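You operate a simulated robot arm through the tools that you are given. There is no shell and no other tool.

The job below is to be done with a simulated robot arm. You get a single attempt, and the scene is never put back.

JOB
Wipe-test the cover, wash it only if the wipe smears, then dye it.
Fine: the cover in the rinse tray; white wipe, blue brush and wash tin, green brush and dye tin; tools back where they lay. Set down upright: green brush.

Only the result counts: the job must be done as asked and must still hold three seconds after the hand-in. Knocking over, shifting, dropping, spilling or breaking anything else fails it. A push-on lid holds only when it is set on centred and level and pressed home; a screw cap is set on level and turned clockwise until tight.

ROBOT AND FRAMES
A 7-joint arm with a two-finger parallel gripper, fixed in place. Base frame: the origin is at the foot of the arm, x ahead of it, y to its left, z up; the work surface is at about z = 880. Units: mm, degrees, N and s.
With the tool pointing down near the work surface it reaches from about 300 to 700 mm from the base axis. Its first joint turns from -66.0 to 66.0 degrees. Payload 1.57 kg.
The TCP is the grasp point between the finger pads, 30 mm short of the fingertips. In the tool frame z runs along the fingers and y along their closing line. Largest opening 110 mm; finger width 24, thickness 12; the body of the gripper, 48 by 112 mm, starts 78 mm behind the TCP.
Orientation is told as [roll, pitch, yaw] about the base's x, y, z axes, in that order, counted from this pose: with the fingers straight down and closing along the base's y, the tool's x points along the base's -x, its y along +y and its z along -z.

CONTROLS
- The arm moves only by the tool move_arm. Its arguments are lists of equal length, an entry for each row: "offset": the shift along the tool's x, y, z in units of 250 mm (1.0 is 250 mm), a list of three; "rot": the turn, a rotation vector about the tool's x, y, z in units of 90 degrees (1.0 is 90 degrees), a list of three; "jaw": the finger opening in mm, from 0 to 110. In form: {"offset": [[tx, ty, tz], ...], "rot": [[ax, ay, az], ...], "jaw": [jaw, ...]}. A call has 1 to 20 rows; each row is the pose to reach, as a shift and turn from the pose commanded when the call began, along the tool's axes at that moment. A call with a number of a shift or a turn outside -1 to 1 is refused whole. A row lasts 0.2 s, in which the tool goes at most 50 mm and 8.6 degrees; a call with a longer step from one row to the next is refused whole, and so is a gripper value outside its range. Where a pose cannot be reached the arm comes as near as it can. A force on the tool above 40 N (or 10 N above the force at the start of the call, whichever is more), or a blocked arm, ends the call early, and 0.2 s more pass. Each finger travels about 108 mm/s and halts on what it meets, pressing with about 43 N; the grip force reading is that of the motor and also rises with nothing between the fingers. The clock runs only during rows and for 0.2 s after the last one: add rows that repeat a pose to give the fingers time. It gives the time, the measured TCP pose, the force on the tool (base axes), the opening and the grip force at its end, in the units of the frame above (readings bear some noise), with the torque about the TCP (base axes, N m) and any sound that the robot's microphone picked up.
- Cameras (640 x 400 px; columns grow to the right, rows downward): "scene" is fixed at [153.6, -385.9, 1410.5]; the picture's right is [0.89, -0.45, 0.00], its down [-0.26, -0.51, -0.82] and it looks along [0.37, 0.73, -0.57] (base axes); focal length 316 px, centre (320, 200). "wrist" rides on the gripper at [70, 16, -141] in the tool frame; the picture's right is [-0.23, 0.97, 0.00], its down [-0.86, -0.20, -0.48] and it looks along [-0.47, -0.11, 0.88] (tool axes); focal length 222 px, centre (320, 200). There is no depth. A picture from a camera that has moved, and an enlarged one, comes with that camera's place and axes in the base frame and with its lens. The place of the scene camera against the robot may be out by one fixed shift of up to 12 mm in any direction.
- grab_frame(camera): a new picture of that camera. The clock stands still meanwhile.
- enlarge(camera, box): a new picture of the part [left, top, right, bottom] of that camera's present view, enlarged. The clock stands still meanwhile.
- close_job(): hands the job in; it is judged then, once.

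Places have to be worked out from the pictures, the camera data and where the tool is seen. Open the gripper and draw the arm clear of the work before you hand the job in, unless the task says otherwise.

The tools are called by a JSON object that holds its "method" and its "body". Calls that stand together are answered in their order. move_arm: Moves the arm, as the interface text tells. Its arguments: {"type":"object","properties":{"offset":{"type":"array","items":{"type":"array","items":{"type":"number"}}},"rot":{"type":"array","items":{"type":"array","items":{"type":"number"}}},"jaw":{"type":"array","items":{"type":"number"}}},"required":["offset","rot","jaw"]} The other tools are called the same way: grab_frame (camera) takes a picture; enlarge (camera, box) takes an enlarged picture of a part of a camera's view; close_job () hands the job in.

At the start:

```text
clock: 0.0
tool_pos: [345.8, -1.8, 1183.5]
tcp_rot: [0.0, 0.1, 0.1]
ft_force: [0.1, 0.1, -1.4]
torque: [-0.04, 0.0, 0.02]
opening: 110.1
gripper_force: 0.0
```

scene: 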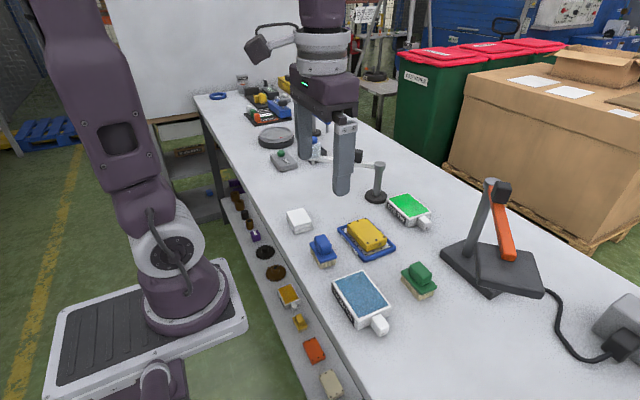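
wrist: 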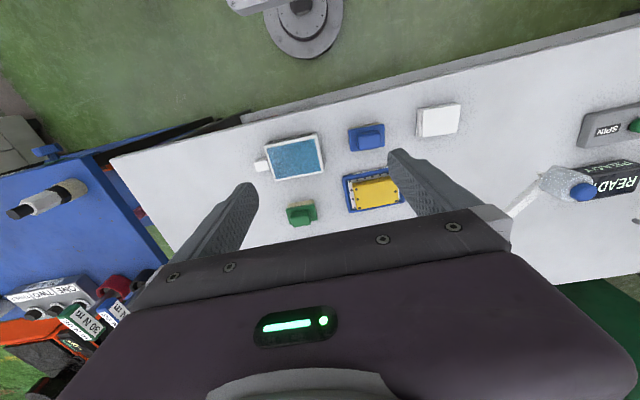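

The pictures show a yellow cover in a blue rinse tray, a white wipe, blue and green brushes, and two tins. I'll look closer at both views before moving.

{"method": "enlarge", "body": {"camera": "scene", "box": [260, 170, 460, 345]}}

{"method": "enlarge", "body": {"camera": "wrist", "box": [240, 80, 480, 230]}}

{"method": "enlarge", "body": {"camera": "scene", "box": [220, 80, 420, 210]}}

```text
2.29 times, centred on (360, 258) of scene
camera zoom: at [153.6, -385.9, 1410.5], right [0.89, -0.45, 0.0], down [-0.26, -0.51, -0.82], along [0.37, 0.73, -0.57], focal length 721 px, centre (229, 69)
```

zoom: 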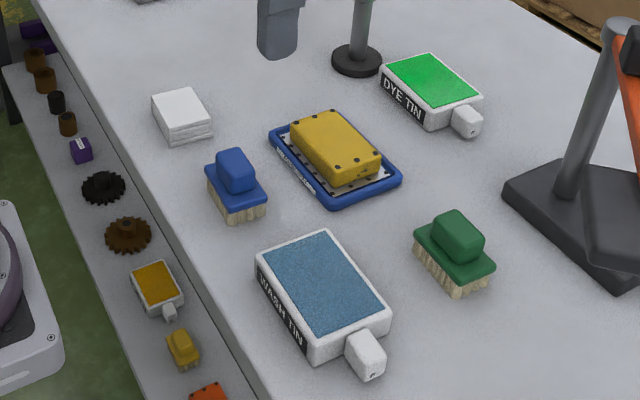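

```text
2.67 times, centred on (360, 155) of wrist
camera zoom: at [276.5, 14.6, 1323.8], right [0.23, 0.97, 0.0], down [0.86, -0.2, 0.48], along [0.47, -0.11, -0.88], focal length 592 px, centre (213, 320)
```

zoom: 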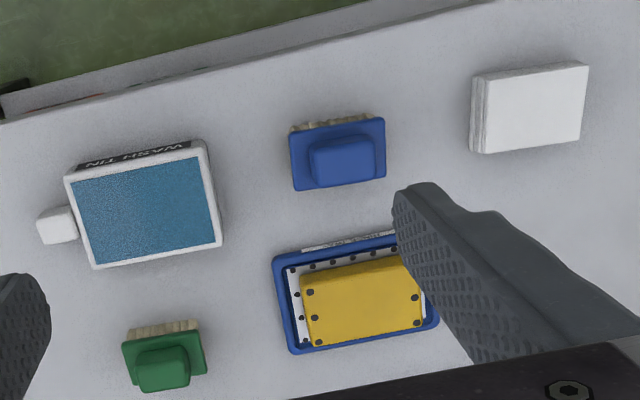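

```text
3.08 times, centred on (320, 145) of scene
camera zoom: at [153.6, -385.9, 1410.5], right [0.89, -0.45, 0.0], down [-0.26, -0.51, -0.82], along [0.37, 0.73, -0.57], focal length 971 px, centre (320, 369)
```

zoom: 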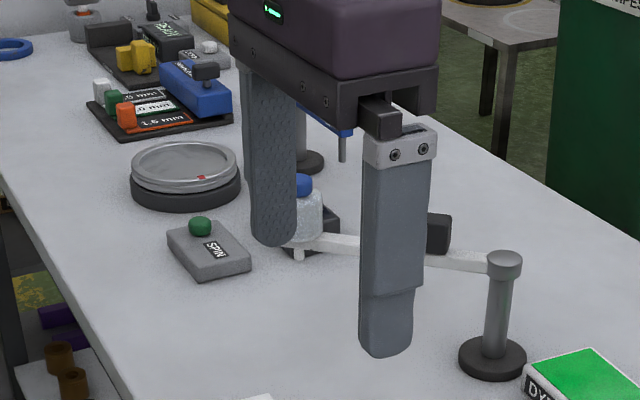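

Judging from the wrist view, I put the cover near (505, 80), the wipe near (389, 208), the blue brush near (388, 76), the wash tin near (395, -64), the green brush near (516, -82) and the dye tin near (673, 116). I'll hover above the middle of this group, staying high, to measure them better.

{"method": "move_arm", "body": {"offset": [[-0.15, 0.1, 0.05], [-0.3, 0.2, 0.1], [-0.45, 0.28, 0.15], [-0.6, 0.32, 0.2], [-0.6, 0.32, 0.2]], "rot": [[0, 0, 0], [0, 0, 0], [0, 0, 0], [0, 0, 0], [0, 0, 0]], "jaw": [110, 110, 110, 110, 110]}}

```text
clock: 1.2
tool_pos: [497.8, 80.6, 1131.9]
tcp_rot: [-0.1, -0.1, 0.1]
ft_force: [0.0, 0.0, 1.2]
torque: [0.03, -0.03, 0.01]
opening: 110.1
gripper_force: 0.0
```

I'm above the cover now, so I'll take wrist and scene pictures from here.

{"method": "grab_frame", "body": {"camera": "wrist"}}

{"method": "grab_frame", "body": {"camera": "scene"}}

{"method": "enlarge", "body": {"camera": "wrist", "box": [220, 80, 420, 205]}}

```text
taken
camera wrist: at [428.8, 97.0, 1272.4], right [0.23, 0.97, 0.0], down [0.85, -0.2, 0.48], along [0.47, -0.11, -0.88], focal length 222 px, centre (320, 200)
```

wrist: 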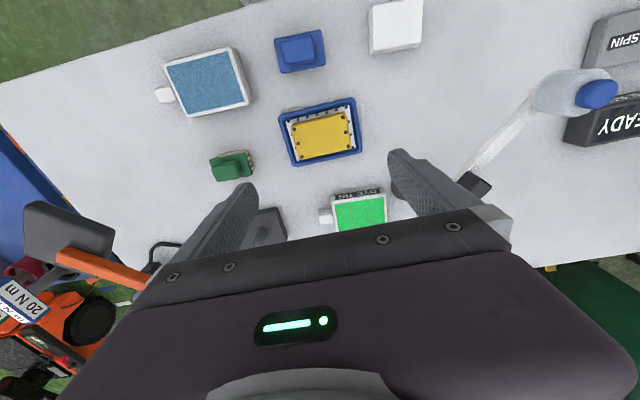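

```text
taken
```

scene: 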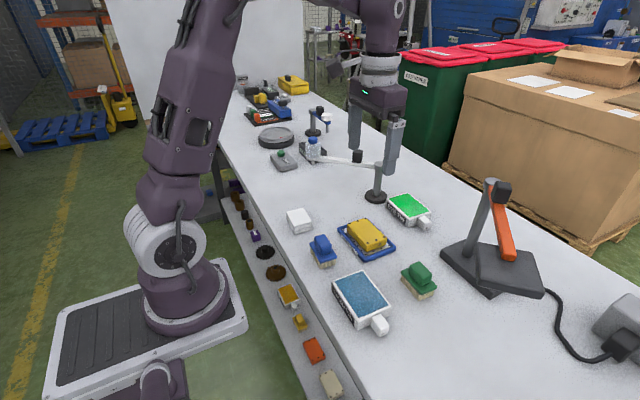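

```text
3.20 times, centred on (320, 142) of wrist
camera zoom: at [428.8, 97.0, 1272.4], right [0.23, 0.97, 0.0], down [0.85, -0.2, 0.48], along [0.47, -0.11, -0.88], focal length 711 px, centre (320, 384)
```

zoom: 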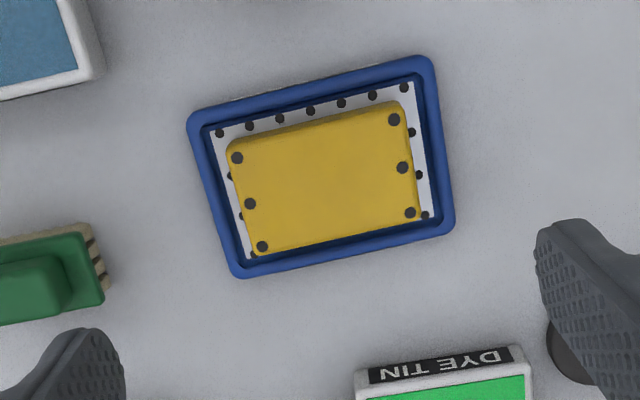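

The cover top measures about 56 x 85 mm, centred near (510, 80) with its top at z≈915. Next I'll hover over the wipe for a closer look.

{"method": "move_arm", "body": {"offset": [[0.11, 0.124, 0.05], [0.22, 0.248, 0.1], [0.33, 0.372, 0.15], [0.43, 0.5, 0.2], [0.43, 0.5, 0.2], [0.43, 0.5, 0.2]], "rot": [[0, 0, 0], [0, 0, 0], [0, 0, 0], [0, 0, 0], [0, 0, 0], [0, 0, 0]], "jaw": [110, 110, 110, 110, 110, 110]}}

{"method": "grab_frame", "body": {"camera": "wrist"}}

{"method": "enlarge", "body": {"camera": "wrist", "box": [240, 80, 400, 180]}}

```text
clock: 2.6
tool_pos: [388.3, 200.7, 1084.0]
tcp_rot: [0.0, -0.1, 0.0]
ft_force: [-0.7, 0.1, -0.9]
torque: [0.0, -0.01, 0.02]
opening: 109.9
gripper_force: 0.2
```

```text
taken
camera wrist: at [319.5, 219.4, 1224.7], right [0.23, 0.97, 0.0], down [0.86, -0.2, 0.48], along [0.47, -0.11, -0.88], focal length 222 px, centre (320, 200)
```

wrist: 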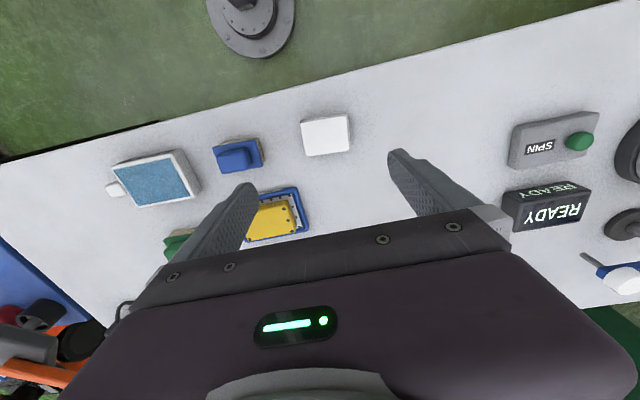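

```text
4.00 times, centred on (320, 130) of wrist
camera zoom: at [319.5, 219.4, 1224.7], right [0.23, 0.97, 0.0], down [0.86, -0.2, 0.48], along [0.47, -0.11, -0.88], focal length 888 px, centre (320, 480)
```

zoom: 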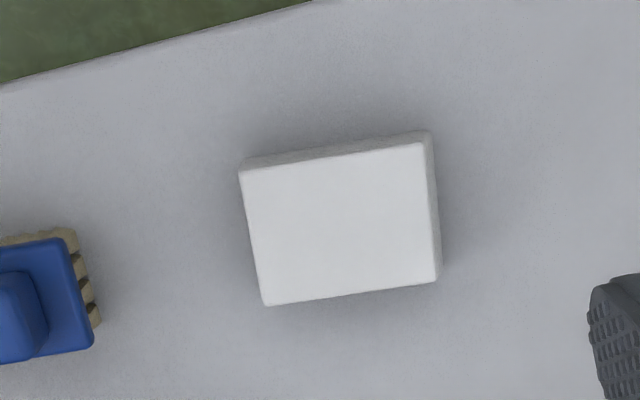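

The wipe is a block about 64 x 50 x 20 mm, centred near (394, 210) and turned about -5°. Next I'll hover over the blue brush.

{"method": "move_arm", "body": {"offset": [[0, -0.17, 0.02], [0, -0.34, 0.04], [0, -0.5, 0.08], [0, -0.5, 0.08]], "rot": [[0, 0, 0], [0, 0, 0], [0, 0, 0], [0, 0, 0]], "jaw": [110, 110, 110, 110]}}

{"method": "enlarge", "body": {"camera": "wrist", "box": [240, 80, 400, 180]}}

{"method": "enlarge", "body": {"camera": "wrist", "box": [120, 80, 320, 205]}}

```text
clock: 3.6
tool_pos: [388.7, 81.2, 1063.0]
tcp_rot: [-0.1, 0.0, 0.0]
ft_force: [0.4, 0.0, 0.0]
torque: [0.03, -0.01, 0.0]
opening: 109.9
gripper_force: 0.1
```

```text
4.00 times, centred on (320, 130) of wrist
camera zoom: at [319.9, 98.1, 1205.0], right [0.23, 0.97, 0.0], down [0.86, -0.2, 0.48], along [0.47, -0.11, -0.88], focal length 888 px, centre (320, 480)
```

zoom: 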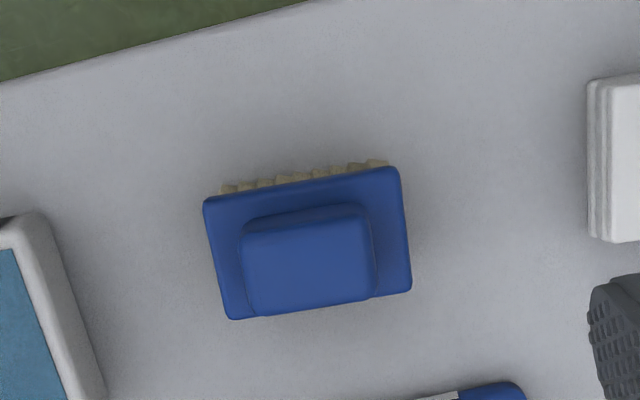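

```text
3.20 times, centred on (220, 142) of wrist
camera zoom: at [319.9, 98.1, 1205.0], right [0.23, 0.97, 0.0], down [0.86, -0.2, 0.48], along [0.47, -0.11, -0.88], focal length 711 px, centre (640, 384)
```

zoom: 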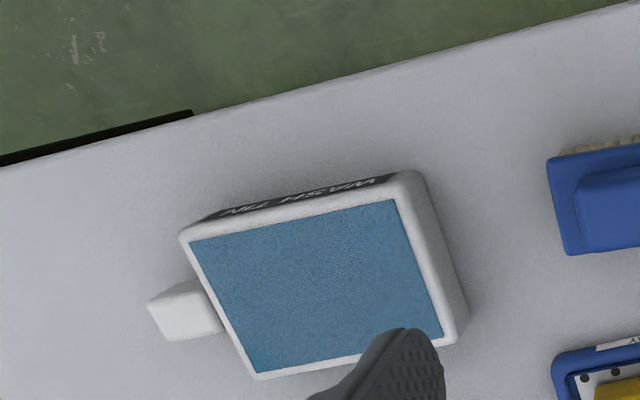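

The blue brush has a base plate with a narrower handle block on top. I'll hold still for a moment to see how much the readings wander.

{"method": "move_arm", "body": {"offset": [[0, 0, 0]], "rot": [[0, 0, 0]], "jaw": [110]}}

{"method": "move_arm", "body": {"offset": [[0, 0, 0]], "rot": [[0, 0, 0]], "jaw": [110]}}

{"method": "enlarge", "body": {"camera": "wrist", "box": [240, 80, 400, 180]}}

```text
clock: 4.0
tool_pos: [390.2, 81.1, 1063.4]
tcp_rot: [0.0, 0.1, -0.1]
ft_force: [-0.3, 0.5, 0.9]
torque: [0.01, 0.01, -0.04]
opening: 109.8
gripper_force: 0.0
```

```text
clock: 4.4
tool_pos: [389.4, 81.8, 1063.9]
tcp_rot: [0.0, -0.1, 0.0]
ft_force: [0.5, 0.7, -0.4]
torque: [-0.01, 0.0, -0.02]
opening: 110.2
gripper_force: 0.0
```

```text
4.00 times, centred on (320, 130) of wrist
camera zoom: at [320.0, 98.5, 1205.0], right [0.23, 0.97, 0.0], down [0.86, -0.2, 0.48], along [0.47, -0.11, -0.88], focal length 888 px, centre (320, 480)
```

zoom: 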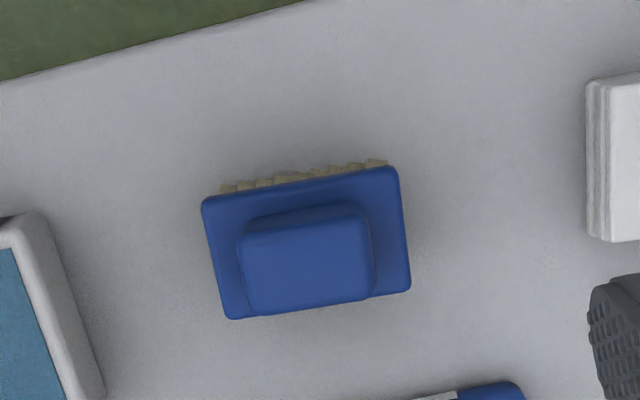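

Readings jitter by about 1 mm, and the camera place comes out at TCP (390, 82.4, 1064), so I'll correct from measured values as I go. The blue brush is about 65 x 41 mm, centred near (393, 77.5) with yaw about -5°. Next I'll inspect the green brush.

{"method": "move_arm", "body": {"offset": [[-0.1, -0.13, 0], [-0.2, -0.26, 0], [-0.3, -0.39, 0], [-0.4, -0.52, 0], [-0.512, -0.648, 0], [-0.512, -0.648, 0], [-0.512, -0.648, 0]], "rot": [[0, 0, 0], [0, 0, 0], [0, 0, 0], [0, 0, 0], [0, 0, 0], [0, 0, 0], [0, 0, 0]], "jaw": [110, 110, 110, 110, 110, 110, 110]}}

{"method": "enlarge", "body": {"camera": "wrist", "box": [240, 80, 400, 180]}}

{"method": "grab_frame", "body": {"camera": "wrist"}}

```text
clock: 6.0
tool_pos: [517.3, -84.0, 1061.9]
tcp_rot: [0.1, 0.0, 0.1]
ft_force: [-0.4, -0.2, -0.7]
torque: [-0.02, 0.01, -0.02]
opening: 110.0
gripper_force: 0.1
```

```text
4.00 times, centred on (320, 130) of wrist
camera zoom: at [447.3, -66.7, 1202.7], right [0.23, 0.97, 0.0], down [0.86, -0.2, 0.48], along [0.47, -0.11, -0.88], focal length 888 px, centre (320, 480)
```

zoom: 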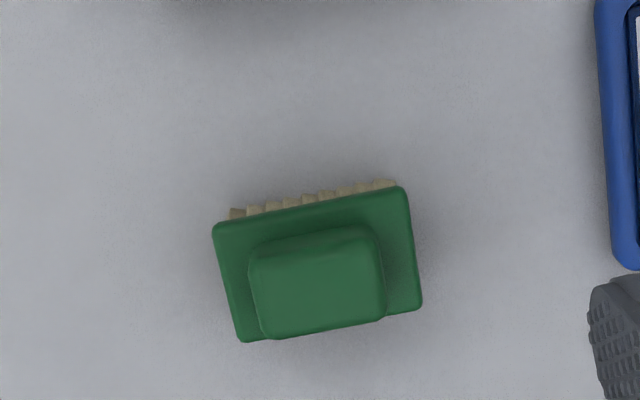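

```text
taken
camera wrist: at [447.3, -66.7, 1202.7], right [0.23, 0.97, 0.0], down [0.86, -0.2, 0.48], along [0.47, -0.11, -0.88], focal length 222 px, centre (320, 200)
```

wrist: 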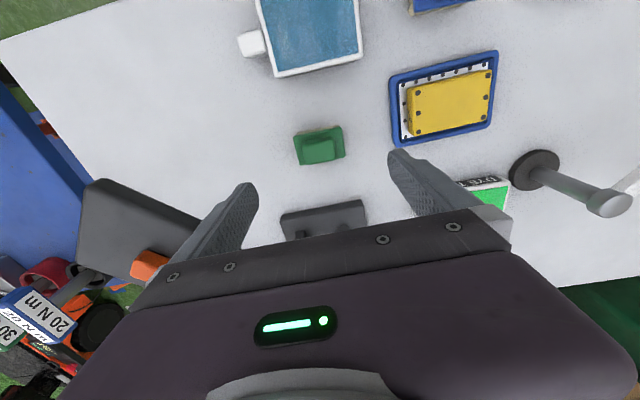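

The green brush has the same form, about 65 x 40 mm, centred near (527, -86) with yaw about -1.6° and its plate top near z≈903. I'll enlarge the scene view to read the handle and tin heights.

{"method": "enlarge", "body": {"camera": "scene", "box": [300, 225, 348, 255]}}

{"method": "enlarge", "body": {"camera": "scene", "box": [320, 220, 448, 300]}}

{"method": "enlarge", "body": {"camera": "scene", "box": [280, 200, 400, 275]}}

{"method": "enlarge", "body": {"camera": "scene", "box": [320, 255, 416, 345]}}

```text
13.33 times, centred on (324, 240) of scene
camera zoom: at [153.6, -386.0, 1410.5], right [0.89, -0.45, 0.0], down [-0.26, -0.51, -0.82], along [0.37, 0.73, -0.57], focal length 4207 px, centre (267, -333)
```

zoom: 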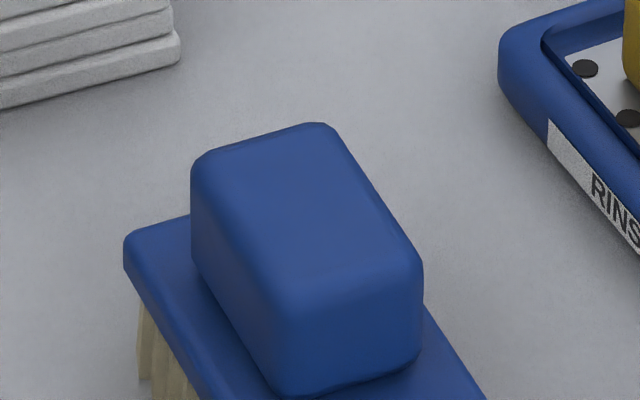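

```text
5.00 times, centred on (384, 260) of scene
camera zoom: at [153.6, -386.0, 1410.5], right [0.89, -0.45, 0.0], down [-0.26, -0.51, -0.82], along [0.37, 0.73, -0.57], focal length 1578 px, centre (0, -100)
```

zoom: 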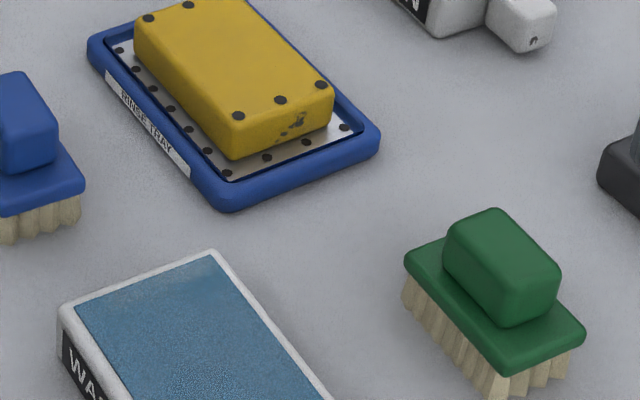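

```text
5.33 times, centred on (340, 238) of scene
camera zoom: at [153.6, -386.0, 1410.5], right [0.89, -0.45, 0.0], down [-0.26, -0.51, -0.82], along [0.37, 0.73, -0.57], focal length 1683 px, centre (213, 0)
```

zoom: 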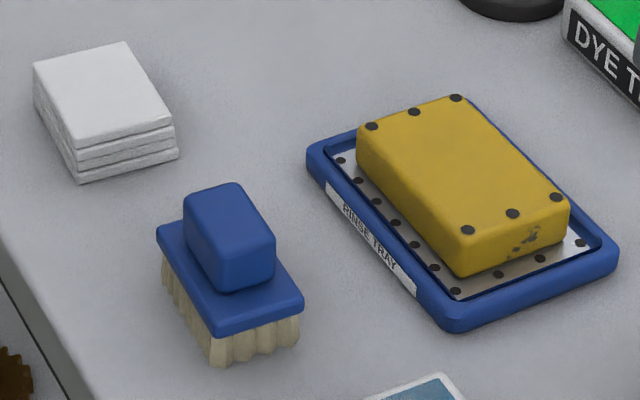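

```text
4.44 times, centred on (368, 300) of scene
camera zoom: at [153.6, -386.0, 1410.5], right [0.89, -0.45, 0.0], down [-0.26, -0.51, -0.82], along [0.37, 0.73, -0.57], focal length 1402 px, centre (107, -244)
```

zoom: 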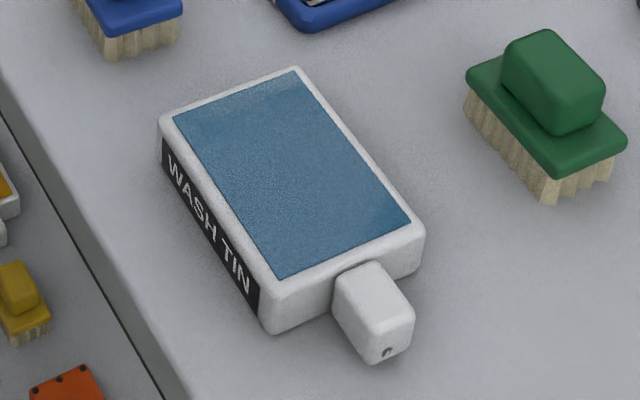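

The handles stand about 20 mm above their plates (top z≈923) and the tin tops sit near z≈905. I also see dark marks on the end face of the cover, and only the wipe test will show whether they smear. I'll move towards the wipe at a safe height, turning the yaw to match it.

{"method": "move_arm", "body": {"offset": [[0.08, 0.16, 0], [0.16, 0.32, 0], [0.25, 0.48, 0], [0.33, 0.64, 0], [0.41, 0.8, 0], [0.49, 0.96, 0], [0.49, 0.96, 0], [0.49, 0.96, 0]], "rot": [[0, 0, 0], [0, 0, 0], [0, 0, 0], [0, 0, 0], [0, 0, 0.0278], [0, 0, 0.0556], [0, 0, 0.0556], [0, 0, 0.0556]], "jaw": [110, 110, 110, 110, 110, 110, 110, 110]}}

{"method": "enlarge", "body": {"camera": "wrist", "box": [240, 40, 480, 190]}}

```text
clock: 7.8
tool_pos: [395.9, 158.4, 1063.6]
tcp_rot: [0.0, 0.0, -5.1]
ft_force: [0.4, -0.4, -0.9]
torque: [-0.02, -0.02, 0.01]
opening: 110.2
gripper_force: 0.1
```

```text
2.67 times, centred on (360, 115) of wrist
camera zoom: at [326.8, 180.4, 1204.4], right [0.31, 0.95, 0.0], down [0.83, -0.27, 0.48], along [0.45, -0.15, -0.88], focal length 592 px, centre (213, 427)
```

zoom: 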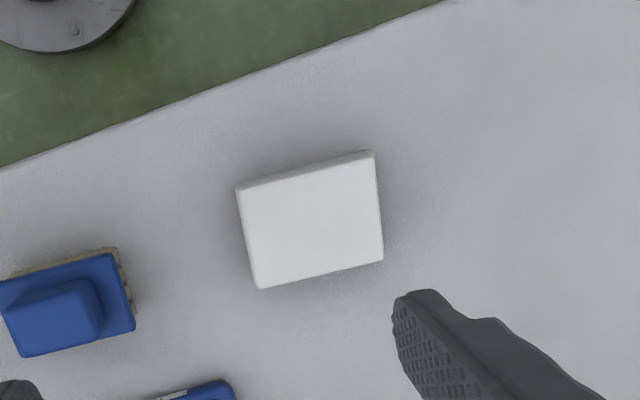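

I now have the wipe at (393.9, 209.8) with yaw -5.2°, and the tool is at (395.1, 158.3). I'll move above the wipe, down to z≈990, and check the alignment.

{"method": "move_arm", "body": {"offset": [[0.01, 0.1, 0.08], [0.023, 0.205, 0.18], [0.023, 0.205, 0.292], [0.023, 0.205, 0.292], [0.023, 0.205, 0.292]], "rot": [[0, 0, 0], [0, 0, 0], [0, 0, 0], [0, 0, 0], [0, 0, 0]], "jaw": [100, 100, 100, 100, 100]}}

{"method": "grab_frame", "body": {"camera": "wrist"}}

```text
clock: 9.0
tool_pos: [393.1, 207.3, 991.2]
tcp_rot: [0.1, 0.0, -4.9]
ft_force: [-0.4, 0.4, 0.1]
torque: [0.01, 0.01, 0.01]
opening: 100.0
gripper_force: 0.0
```

```text
taken
camera wrist: at [325.6, 230.9, 1131.1], right [0.31, 0.95, 0.0], down [0.83, -0.27, 0.48], along [0.45, -0.15, -0.88], focal length 222 px, centre (320, 200)
```

wrist: 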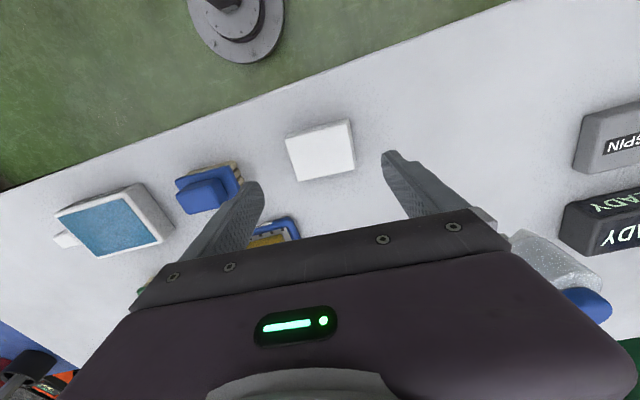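

The tool is centred to within about 1 mm at (393.9, 208.8, 990). I'll descend so the fingertips stop a few mm above the table, keeping the jaw open.

{"method": "move_arm", "body": {"offset": [[0, 0.004, 0.12], [0, 0.004, 0.22], [0, 0.004, 0.28], [0, 0.004, 0.302], [0, 0.004, 0.302], [0, 0.004, 0.302]], "rot": [[0, 0, 0], [0, 0, 0], [0, 0, 0], [0, 0, 0], [0, 0, 0], [0, 0, 0]], "jaw": [100, 100, 100, 100, 100, 100]}}

{"method": "enlarge", "body": {"camera": "wrist", "box": [220, 100, 440, 240]}}

{"method": "enlarge", "body": {"camera": "scene", "box": [240, 150, 368, 250]}}

```text
clock: 10.4
tool_pos: [392.3, 208.6, 914.7]
tcp_rot: [0.0, 0.0, -5.0]
ft_force: [0.1, 0.0, -0.1]
torque: [0.01, -0.01, 0.0]
opening: 100.1
gripper_force: 0.1
```

```text
2.86 times, centred on (330, 170) of wrist
camera zoom: at [325.5, 230.7, 1054.9], right [0.31, 0.95, 0.0], down [0.83, -0.27, 0.48], along [0.45, -0.15, -0.88], focal length 635 px, centre (291, 286)
```

zoom: 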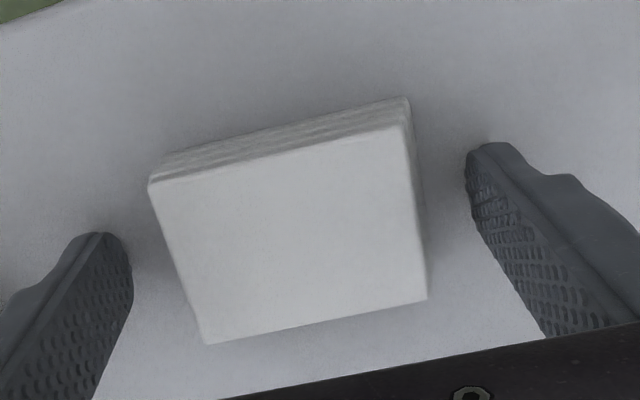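

```text
4.00 times, centred on (304, 200) of scene
camera zoom: at [153.6, -385.9, 1410.5], right [0.89, -0.45, 0.0], down [-0.26, -0.51, -0.82], along [0.37, 0.73, -0.57], focal length 1262 px, centre (384, 200)
```

zoom: 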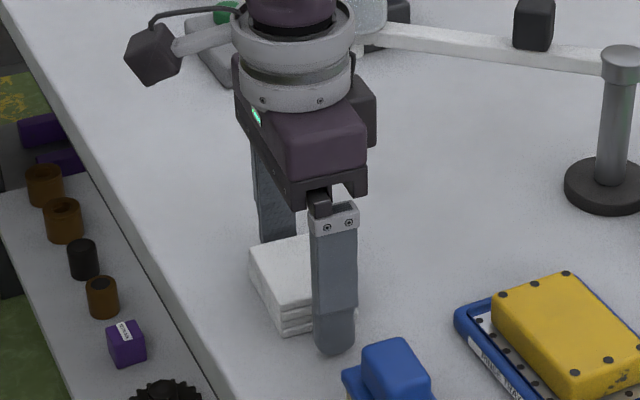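

The fingers straddle the wipe, about 1 mm off centre with the tips near z≈884. I'll correct that and close on it.

{"method": "move_arm", "body": {"offset": [[0, 0.005, 0], [0, 0.005, 0], [0, 0.005, 0], [0, 0.005, 0]], "rot": [[0, 0, 0], [0, 0, 0], [0, 0, 0], [0, 0, 0]], "jaw": [85, 70, 55, 55]}}

{"method": "enlarge", "body": {"camera": "wrist", "box": [220, 100, 440, 240]}}

```text
clock: 11.4
tool_pos: [393.8, 209.4, 913.9]
tcp_rot: [-0.1, 0.0, -4.9]
ft_force: [-0.7, 0.2, 1.8]
torque: [-0.03, 0.02, 0.01]
opening: 68.6
gripper_force: 43.0
```

```text
2.86 times, centred on (330, 170) of wrist
camera zoom: at [325.3, 232.1, 1054.8], right [0.31, 0.95, 0.0], down [0.83, -0.27, 0.48], along [0.45, -0.15, -0.88], focal length 635 px, centre (291, 286)
```

zoom: 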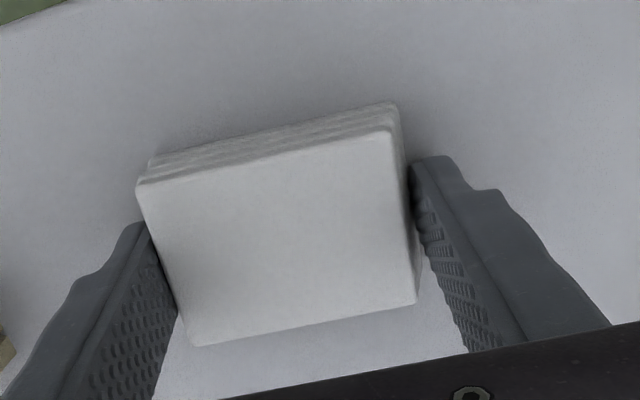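

The wipe is gripped (opening 68.6 mm, 43 N), and its return pose is TCP (393.6, 210.0, 913.8) with yaw -5°. I'll lift it straight up and carry it over the cover.

{"method": "move_arm", "body": {"offset": [[0, 0, -0.1], [0, 0, -0.24], [0, 0, -0.36], [-0.12, -0.12, -0.36], [-0.25, -0.24, -0.36], [-0.38, -0.36, -0.36], [-0.508, -0.478, -0.36], [-0.508, -0.478, -0.36], [-0.508, -0.478, -0.36]], "rot": [[0, 0, 0], [0, 0, 0], [0, 0, 0], [0, 0, 0], [0, 0, -0.02], [0, 0, -0.04], [0, 0, -0.05], [0, 0, -0.05], [0, 0, -0.05]], "jaw": [55, 55, 55, 55, 55, 55, 55, 55, 55]}}

{"method": "grab_frame", "body": {"camera": "wrist"}}

{"method": "enlarge", "body": {"camera": "scene", "box": [280, 120, 440, 260]}}

```text
clock: 13.4
tool_pos: [508.2, 80.5, 1004.8]
tcp_rot: [-0.1, 0.0, -0.5]
ft_force: [0.5, 0.1, 0.1]
torque: [0.02, -0.03, 0.0]
opening: 68.5
gripper_force: 43.2
```

```text
taken
camera wrist: at [438.7, 98.1, 1145.8], right [0.24, 0.97, 0.0], down [0.85, -0.21, 0.48], along [0.47, -0.11, -0.88], focal length 222 px, centre (320, 200)
```

wrist: 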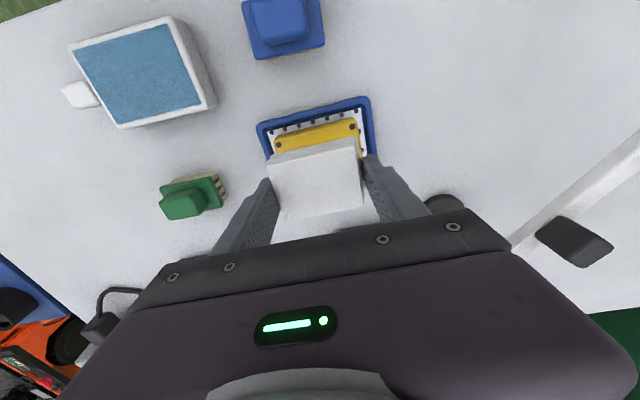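

```text
2.86 times, centred on (360, 190) of scene
camera zoom: at [153.6, -386.0, 1410.5], right [0.89, -0.45, 0.0], down [-0.26, -0.51, -0.82], along [0.37, 0.73, -0.57], focal length 902 px, centre (206, 229)
```

zoom: 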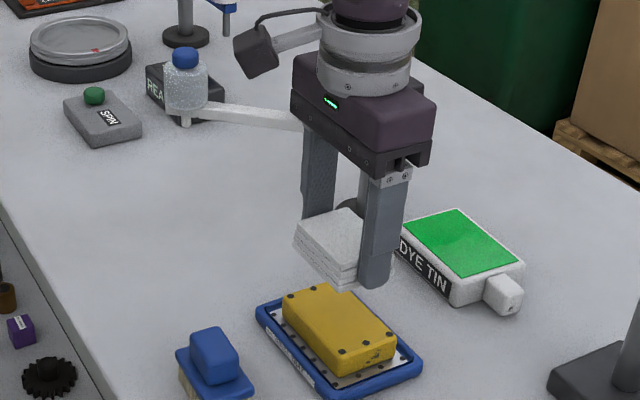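

The wipe is over the cover at TCP (508.6, 81.5, 1004.8), and I expect contact at about TCP z 949. I'll descend to just above that.

{"method": "move_arm", "body": {"offset": [[-0.004, -0.004, 0.1], [-0.004, -0.004, 0.17], [-0.004, -0.004, 0.205], [-0.004, -0.004, 0.215], [-0.004, -0.004, 0.215]], "rot": [[0, 0, 0], [0, 0, 0], [0, 0, 0], [0, 0, 0], [0, 0, 0]], "jaw": [55, 55, 55, 55, 55]}}

{"method": "enlarge", "body": {"camera": "scene", "box": [320, 190, 420, 260]}}

{"method": "enlarge", "body": {"camera": "wrist", "box": [240, 80, 420, 230]}}

```text
clock: 14.6
tool_pos: [509.3, 78.0, 951.5]
tcp_rot: [-0.1, 0.1, -0.4]
ft_force: [-0.2, 0.6, -0.3]
torque: [-0.04, -0.02, 0.0]
opening: 68.4
gripper_force: 43.0
```

```text
5.71 times, centred on (370, 225) of scene
camera zoom: at [153.6, -385.9, 1410.5], right [0.89, -0.45, 0.0], down [-0.26, -0.51, -0.82], along [0.37, 0.73, -0.57], focal length 1803 px, centre (34, 57)
```

zoom: 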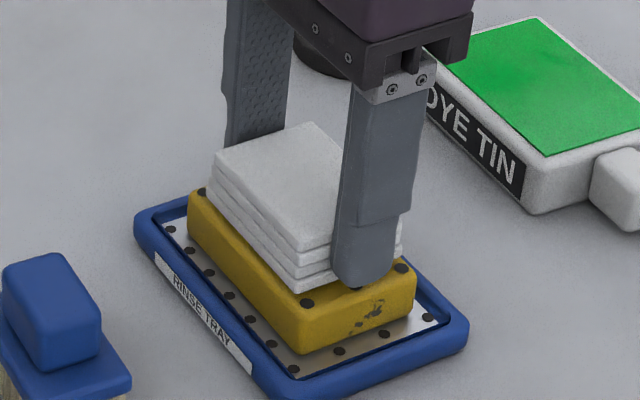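

```text
2.67 times, centred on (330, 155) of wrist
camera zoom: at [440.4, 96.1, 1092.0], right [0.24, 0.97, 0.0], down [0.85, -0.21, 0.48], along [0.47, -0.11, -0.88], focal length 592 px, centre (293, 320)
```

zoom: 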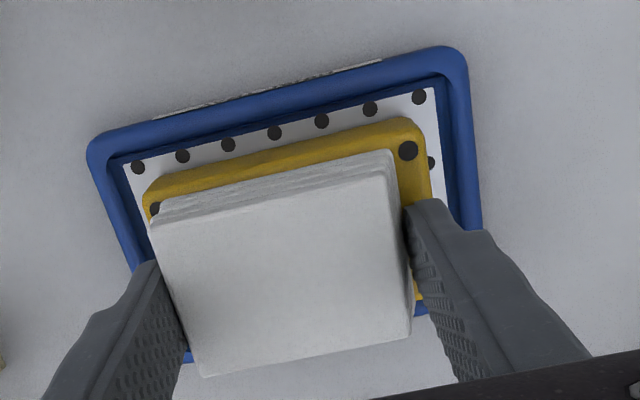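

I'm about 2 mm above contact with no force on the tool. I'll step down gently until the force rises.

{"method": "move_arm", "body": {"offset": [[0, 0, 0.004], [0, 0, 0.008], [0, 0, 0.012], [0, 0, 0.012]], "rot": [[0, 0, 0], [0, 0, 0], [0, 0, 0], [0, 0, 0]], "jaw": [55, 55, 55, 55]}}

```text
clock: 15.6
tool_pos: [509.2, 78.2, 947.0]
tcp_rot: [0.0, -0.1, -0.5]
ft_force: [-3.6, -1.4, 9.2]
torque: [-0.04, 0.11, 0.0]
opening: 68.5
gripper_force: 43.3
```

I have contact with about 9 N. I'll stroke the wipe back and forth across the cover at this light pressure.

{"method": "move_arm", "body": {"offset": [[0, 0.024, 0], [0, 0.048, 0], [0.016, 0.048, 0], [0.016, 0.024, 0], [0.016, 0, 0], [0.016, -0.024, 0], [0.016, -0.048, 0], [-0.016, -0.048, 0], [-0.016, -0.024, 0], [-0.016, 0, 0], [-0.016, 0.024, 0], [-0.016, 0.048, 0], [0, 0.048, 0], [0, 0.024, 0], [0, 0, 0]], "rot": [[0, 0, 0], [0, 0, 0], [0, 0, 0], [0, 0, 0], [0, 0, 0], [0, 0, 0], [0, 0, 0], [0, 0, 0], [0, 0, 0], [0, 0, 0], [0, 0, 0], [0, 0, 0], [0, 0, 0], [0, 0, 0], [0, 0, 0]], "jaw": [55, 55, 55, 55, 55, 55, 55, 55, 55, 55, 55, 55, 55, 55, 55]}}

{"method": "enlarge", "body": {"camera": "scene", "box": [320, 190, 420, 260]}}

{"method": "enlarge", "body": {"camera": "wrist", "box": [240, 80, 420, 230]}}

```text
clock: 18.8
tool_pos: [510.5, 78.4, 948.1]
tcp_rot: [0.0, 0.0, -0.5]
ft_force: [-0.6, 2.5, 3.1]
torque: [0.1, 0.03, 0.02]
opening: 68.6
gripper_force: 42.7
```

```text
5.71 times, centred on (370, 225) of scene
camera zoom: at [153.6, -385.9, 1410.5], right [0.89, -0.45, 0.0], down [-0.26, -0.51, -0.82], along [0.37, 0.73, -0.57], focal length 1803 px, centre (34, 57)
```

zoom: 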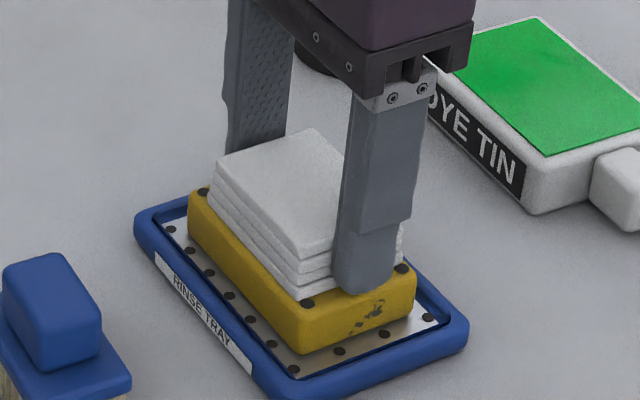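

```text
2.67 times, centred on (330, 155) of wrist
camera zoom: at [440.6, 95.5, 1088.5], right [0.24, 0.97, 0.0], down [0.85, -0.21, 0.48], along [0.47, -0.11, -0.88], focal length 592 px, centre (293, 320)
```

zoom: 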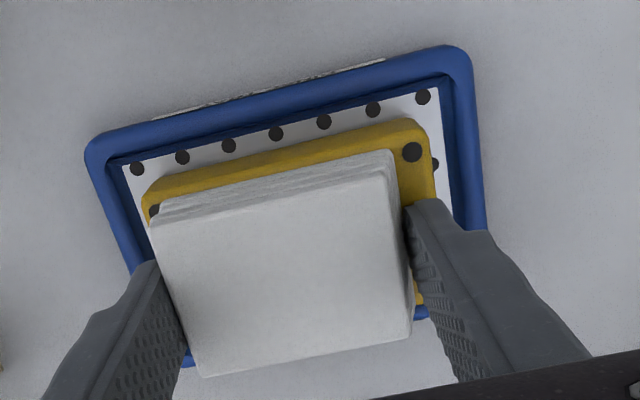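

The cover didn't shift and the stroke is done. I'll lift the wipe well clear and roll the tool so the wipe's underside faces the scene camera.

{"method": "move_arm", "body": {"offset": [[0, 0, -0.1], [0, 0, -0.26], [0, 0, -0.42], [0, 0, -0.58], [0, 0, -0.74], [0, 0, -0.82], [0, 0, -0.82], [0, 0, -0.82], [0, 0, -0.82], [0, 0, -0.82], [0, 0, -0.82], [0, 0, -0.82], [0, 0, -0.82], [0, 0, -0.82], [0, 0, -0.82], [0, 0, -0.82]], "rot": [[0, 0, 0], [0, 0, 0], [0, 0, 0], [0, 0, 0], [0.08, 0, 0], [0.16, 0, 0], [0.24, 0, 0], [0.32, 0, 0], [0.4, 0, 0], [0.48, 0, 0], [0.56, 0, 0], [0.64, 0, 0], [0.72, 0, 0], [0.8, 0, 0], [0.85, 0, 0], [0.85, 0, 0]], "jaw": [55, 55, 55, 55, 55, 55, 55, 55, 55, 55, 55, 55, 55, 55, 55, 55]}}

{"method": "grab_frame", "body": {"camera": "scene"}}

{"method": "enlarge", "body": {"camera": "scene", "box": [320, 80, 480, 180]}}

{"method": "enlarge", "body": {"camera": "scene", "box": [320, 200, 420, 260]}}

```text
clock: 22.2
tool_pos: [509.9, 78.9, 1152.3]
tcp_rot: [-76.7, -0.1, -0.5]
ft_force: [-0.5, 0.9, 0.0]
torque: [-0.01, 0.03, -0.01]
opening: 68.7
gripper_force: 42.7
```

```text
taken
```

scene: 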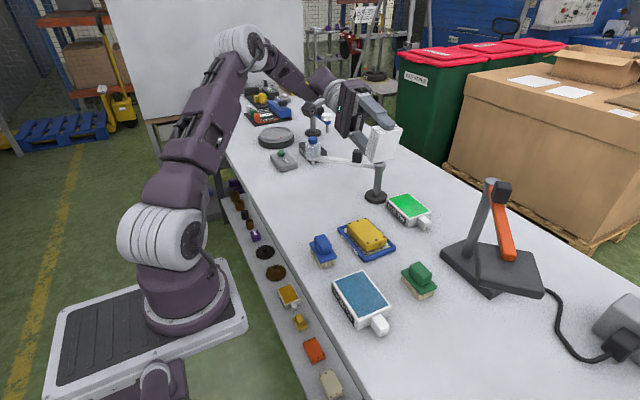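

```text
4.00 times, centred on (400, 130) of scene
camera zoom: at [153.6, -385.9, 1410.5], right [0.89, -0.45, 0.0], down [-0.26, -0.51, -0.82], along [0.37, 0.73, -0.57], focal length 1262 px, centre (0, 480)
```

zoom: 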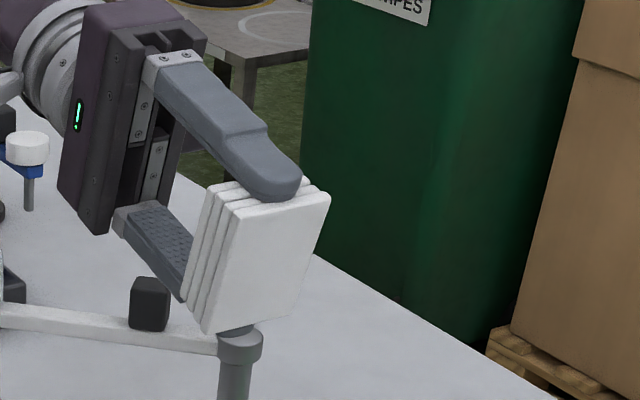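

```text
6.40 times, centred on (370, 230) of scene
camera zoom: at [153.6, -385.9, 1410.5], right [0.89, -0.45, 0.0], down [-0.26, -0.51, -0.82], along [0.37, 0.73, -0.57], focal length 2019 px, centre (0, 8)
```

zoom: 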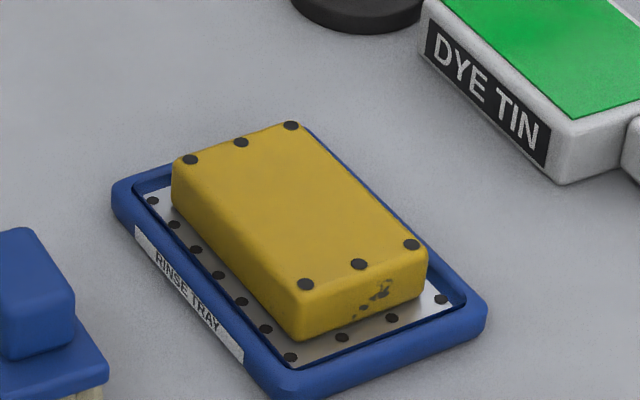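

The underside looks white at this zoom. I'll enlarge it strongly to look for a faint smear, and look at the mark on the cover's end face too.

{"method": "enlarge", "body": {"camera": "scene", "box": [364, 122, 412, 166]}}

{"method": "enlarge", "body": {"camera": "scene", "box": [360, 235, 392, 255]}}

```text
9.09 times, centred on (388, 144) of scene
camera zoom: at [153.6, -385.9, 1410.5], right [0.89, -0.45, 0.0], down [-0.26, -0.51, -0.82], along [0.37, 0.73, -0.57], focal length 2868 px, centre (-298, 709)
```

zoom: 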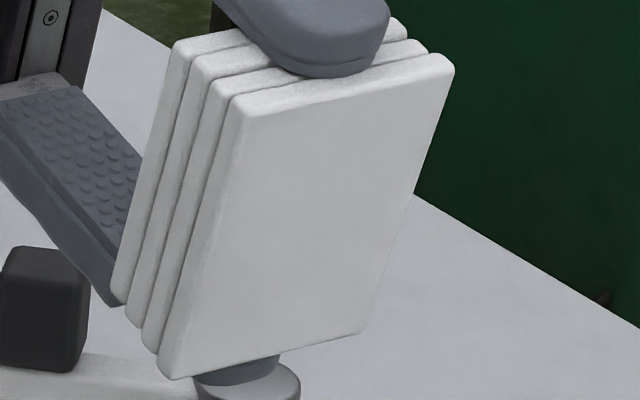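

```text
16.00 times, centred on (376, 245) of scene
camera zoom: at [153.6, -385.9, 1410.5], right [0.89, -0.45, 0.0], down [-0.26, -0.51, -0.82], along [0.37, 0.73, -0.57], focal length 5048 px, centre (-576, -520)
```

zoom: 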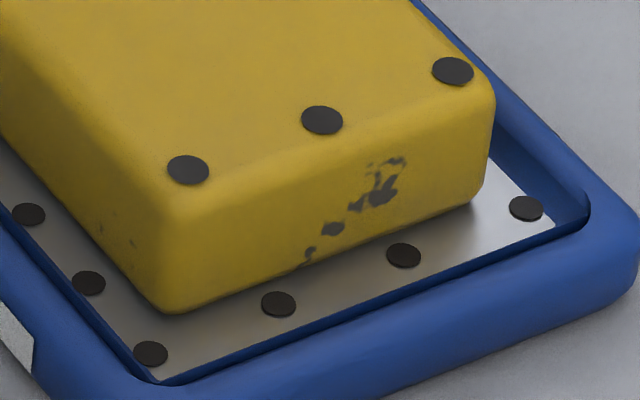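

The underside is clean white, and the dark flecks on the end face look like worn paint. That pass was light though, about 3–9 N, so I'll go back and wipe again more firmly over the whole top before deciding.

{"method": "move_arm", "body": {"offset": [[0, 0, 0], [0, 0, 0], [0, 0, 0], [0, 0, 0], [0, 0, 0], [0, 0, 0], [0, 0, 0], [0, 0, 0], [0, 0, 0], [0, 0, 0], [0, 0, 0], [0, 0, 0]], "rot": [[-0.08, 0, 0], [-0.16, 0, 0], [-0.24, 0, 0], [-0.32, 0, 0], [-0.4, 0, 0], [-0.48, 0, 0], [-0.56, 0, 0], [-0.64, 0, 0], [-0.72, 0, 0], [-0.8, 0, 0], [-0.85, 0, 0], [-0.85, 0, 0]], "jaw": [55, 55, 55, 55, 55, 55, 55, 55, 55, 55, 55, 55]}}

{"method": "move_arm", "body": {"offset": [[0, 0, 0.15], [0, 0, 0.32], [0, 0, 0.49], [0, 0, 0.66], [0, 0, 0.76], [0, 0, 0.79], [0, 0, 0.79]], "rot": [[0, 0, 0], [0, 0, 0], [0, 0, 0], [0, 0, 0], [0, 0, 0], [0, 0, 0], [0, 0, 0]], "jaw": [55, 55, 55, 55, 55, 55, 55]}}

{"method": "enlarge", "body": {"camera": "wrist", "box": [240, 80, 420, 230]}}

```text
clock: 24.8
tool_pos: [509.9, 79.2, 1152.8]
tcp_rot: [0.1, 0.0, -0.5]
ft_force: [-0.1, -0.7, -1.3]
torque: [-0.04, -0.01, 0.01]
opening: 68.5
gripper_force: 43.1
```

```text
clock: 26.4
tool_pos: [508.8, 79.4, 955.3]
tcp_rot: [0.0, 0.1, -0.5]
ft_force: [0.2, 0.8, 0.0]
torque: [-0.01, 0.03, 0.04]
opening: 68.9
gripper_force: 43.0
```

```text
2.67 times, centred on (330, 155) of wrist
camera zoom: at [441.1, 96.7, 1096.5], right [0.24, 0.97, 0.0], down [0.85, -0.21, 0.48], along [0.47, -0.11, -0.88], focal length 592 px, centre (293, 320)
```

zoom: 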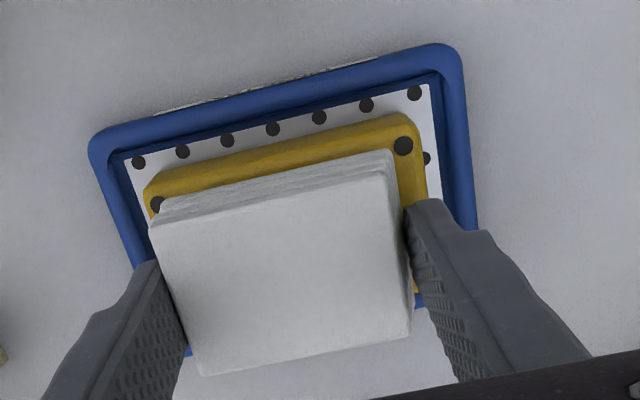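

I'm back above the cover at TCP z≈955.5. I'll lower to roughly 10–15 N of contact force.

{"method": "move_arm", "body": {"offset": [[0, 0, 0.016], [0, 0, 0.024], [0, 0, 0.03], [0, 0, 0.034], [0, 0, 0.034]], "rot": [[0, 0, 0], [0, 0, 0], [0, 0, 0], [0, 0, 0], [0, 0, 0]], "jaw": [55, 55, 55, 55, 55]}}

```text
clock: 27.6
tool_pos: [510.3, 78.7, 947.6]
tcp_rot: [0.0, -0.2, -0.5]
ft_force: [-5.0, 0.4, 38.7]
torque: [-0.07, 0.21, 0.01]
opening: 68.8
gripper_force: 43.4
```

The force reached 38.7 N, so contact is stiff. I'll ease up by 0.7 mm before stroking.

{"method": "move_arm", "body": {"offset": [[0, 0, -0.0028], [0, 0, -0.0028]], "rot": [[0, 0, 0], [0, 0, 0]], "jaw": [55, 55]}}

```text
clock: 28.2
tool_pos: [510.9, 78.5, 947.9]
tcp_rot: [0.0, -0.1, -0.5]
ft_force: [4.6, 0.7, 28.4]
torque: [-0.03, -0.14, -0.01]
opening: 68.5
gripper_force: 43.1
```

It's now 28 N, so stiffness is about 15 N/mm. I'll raise another 1 mm and stroke over the full top.

{"method": "move_arm", "body": {"offset": [[0, 0, -0.004], [0, 0.016, -0.004], [0, 0.032, -0.004], [0, 0.048, -0.004], [0, 0.03, -0.004], [0, 0.01, -0.004], [0, -0.01, -0.004], [0, -0.03, -0.004], [0, -0.048, -0.004], [0.014, -0.048, -0.004], [0.014, -0.024, -0.004], [0.014, 0, -0.004], [0.014, 0.024, -0.004], [0.014, 0.048, -0.004], [-0.014, 0.048, -0.004], [-0.014, 0.024, -0.004], [-0.014, 0, -0.004], [-0.014, -0.024, -0.004], [-0.014, -0.048, -0.004], [0, -0.03, -0.004]], "rot": [[0, 0, 0], [0, 0, 0], [0, 0, 0], [0, 0, 0], [0, 0, 0], [0, 0, 0], [0, 0, 0], [0, 0, 0], [0, 0, 0], [0, 0, 0], [0, 0, 0], [0, 0, 0], [0, 0, 0], [0, 0, 0], [0, 0, 0], [0, 0, 0], [0, 0, 0], [0, 0, 0], [0, 0, 0], [0, 0, 0]], "jaw": [55, 55, 55, 55, 55, 55, 55, 55, 55, 55, 55, 55, 55, 55, 55, 55, 55, 55, 55, 55]}}

{"method": "enlarge", "body": {"camera": "scene", "box": [320, 190, 420, 260]}}

```text
clock: 32.4
tool_pos: [509.7, 68.7, 947.5]
tcp_rot: [0.0, -0.1, -0.4]
ft_force: [0.2, 0.3, -0.8]
torque: [-0.05, -0.02, 0.06]
opening: 68.7
gripper_force: 43.2
```

```text
5.71 times, centred on (370, 225) of scene
camera zoom: at [153.6, -386.0, 1410.5], right [0.89, -0.45, 0.0], down [-0.26, -0.51, -0.82], along [0.37, 0.73, -0.57], focal length 1803 px, centre (34, 57)
```

zoom: 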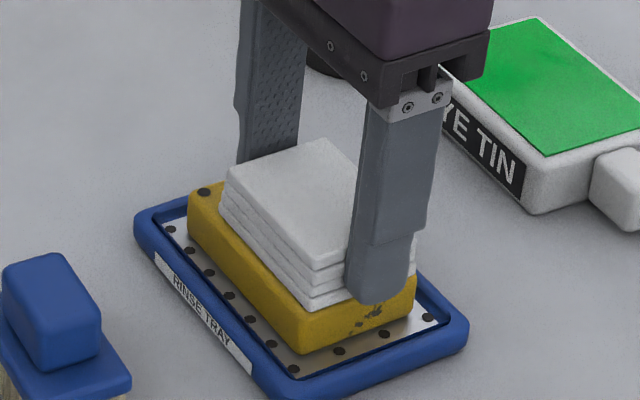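

Force has fallen to about zero, so the wipe slid up slightly in the grip under that push. I'll lower by about 0.8 mm and read the force again.

{"method": "move_arm", "body": {"offset": [[0, 0, 0.002], [0, 0, 0.0035], [0, 0, 0.0035]], "rot": [[0, 0, 0], [0, 0, 0], [0, 0, 0]], "jaw": [55, 55, 55]}}

```text
clock: 33.2
tool_pos: [510.7, 70.2, 948.4]
tcp_rot: [0.0, -0.1, -0.5]
ft_force: [-2.3, -3.0, 26.5]
torque: [-0.07, 0.24, 0.0]
opening: 68.4
gripper_force: 43.4
```

That gives 26.5 N. I'll ease up 0.3 mm and stroke along the cover's length, reading the force at the end.

{"method": "move_arm", "body": {"offset": [[0, 0, -0.0012], [0, 0.016, -0.0012], [0, 0.032, -0.0012], [0, 0.048, -0.0012], [0, 0.064, -0.0012], [0, 0.08, -0.0012]], "rot": [[0, 0, 0], [0, 0, 0], [0, 0, 0], [0, 0, 0], [0, 0, 0], [0, 0, 0]], "jaw": [55, 55, 55, 55, 55, 55]}}

{"method": "move_arm", "body": {"offset": [[0, -0.016, 0], [0, -0.032, 0], [0, -0.048, 0], [0, -0.064, 0], [0, -0.08, 0]], "rot": [[0, 0, 0], [0, 0, 0], [0, 0, 0], [0, 0, 0], [0, 0, 0]], "jaw": [55, 55, 55, 55, 55]}}

{"method": "enlarge", "body": {"camera": "scene", "box": [320, 190, 420, 260]}}

```text
clock: 34.6
tool_pos: [510.1, 90.4, 947.9]
tcp_rot: [0.1, 0.2, -0.5]
ft_force: [-2.0, -5.7, 11.0]
torque: [-0.21, -0.08, -0.06]
opening: 68.6
gripper_force: 43.2
```

```text
clock: 35.8
tool_pos: [510.5, 70.4, 947.3]
tcp_rot: [0.0, 0.0, -0.5]
ft_force: [-0.6, 4.3, 9.6]
torque: [0.13, -0.01, 0.03]
opening: 68.6
gripper_force: 42.1
```

```text
5.71 times, centred on (370, 225) of scene
camera zoom: at [153.5, -385.8, 1410.5], right [0.89, -0.45, 0.0], down [-0.26, -0.51, -0.82], along [0.37, 0.73, -0.57], focal length 1803 px, centre (34, 57)
```

zoom: 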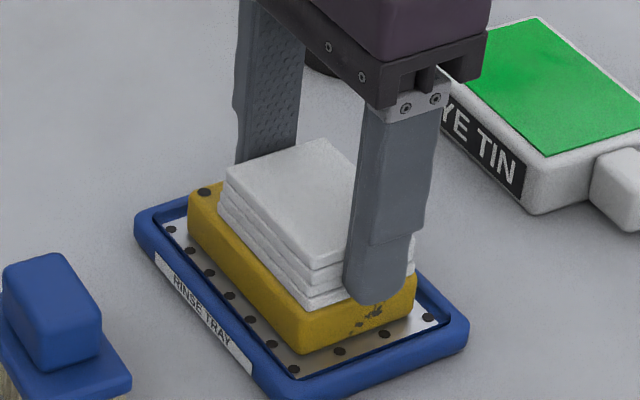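

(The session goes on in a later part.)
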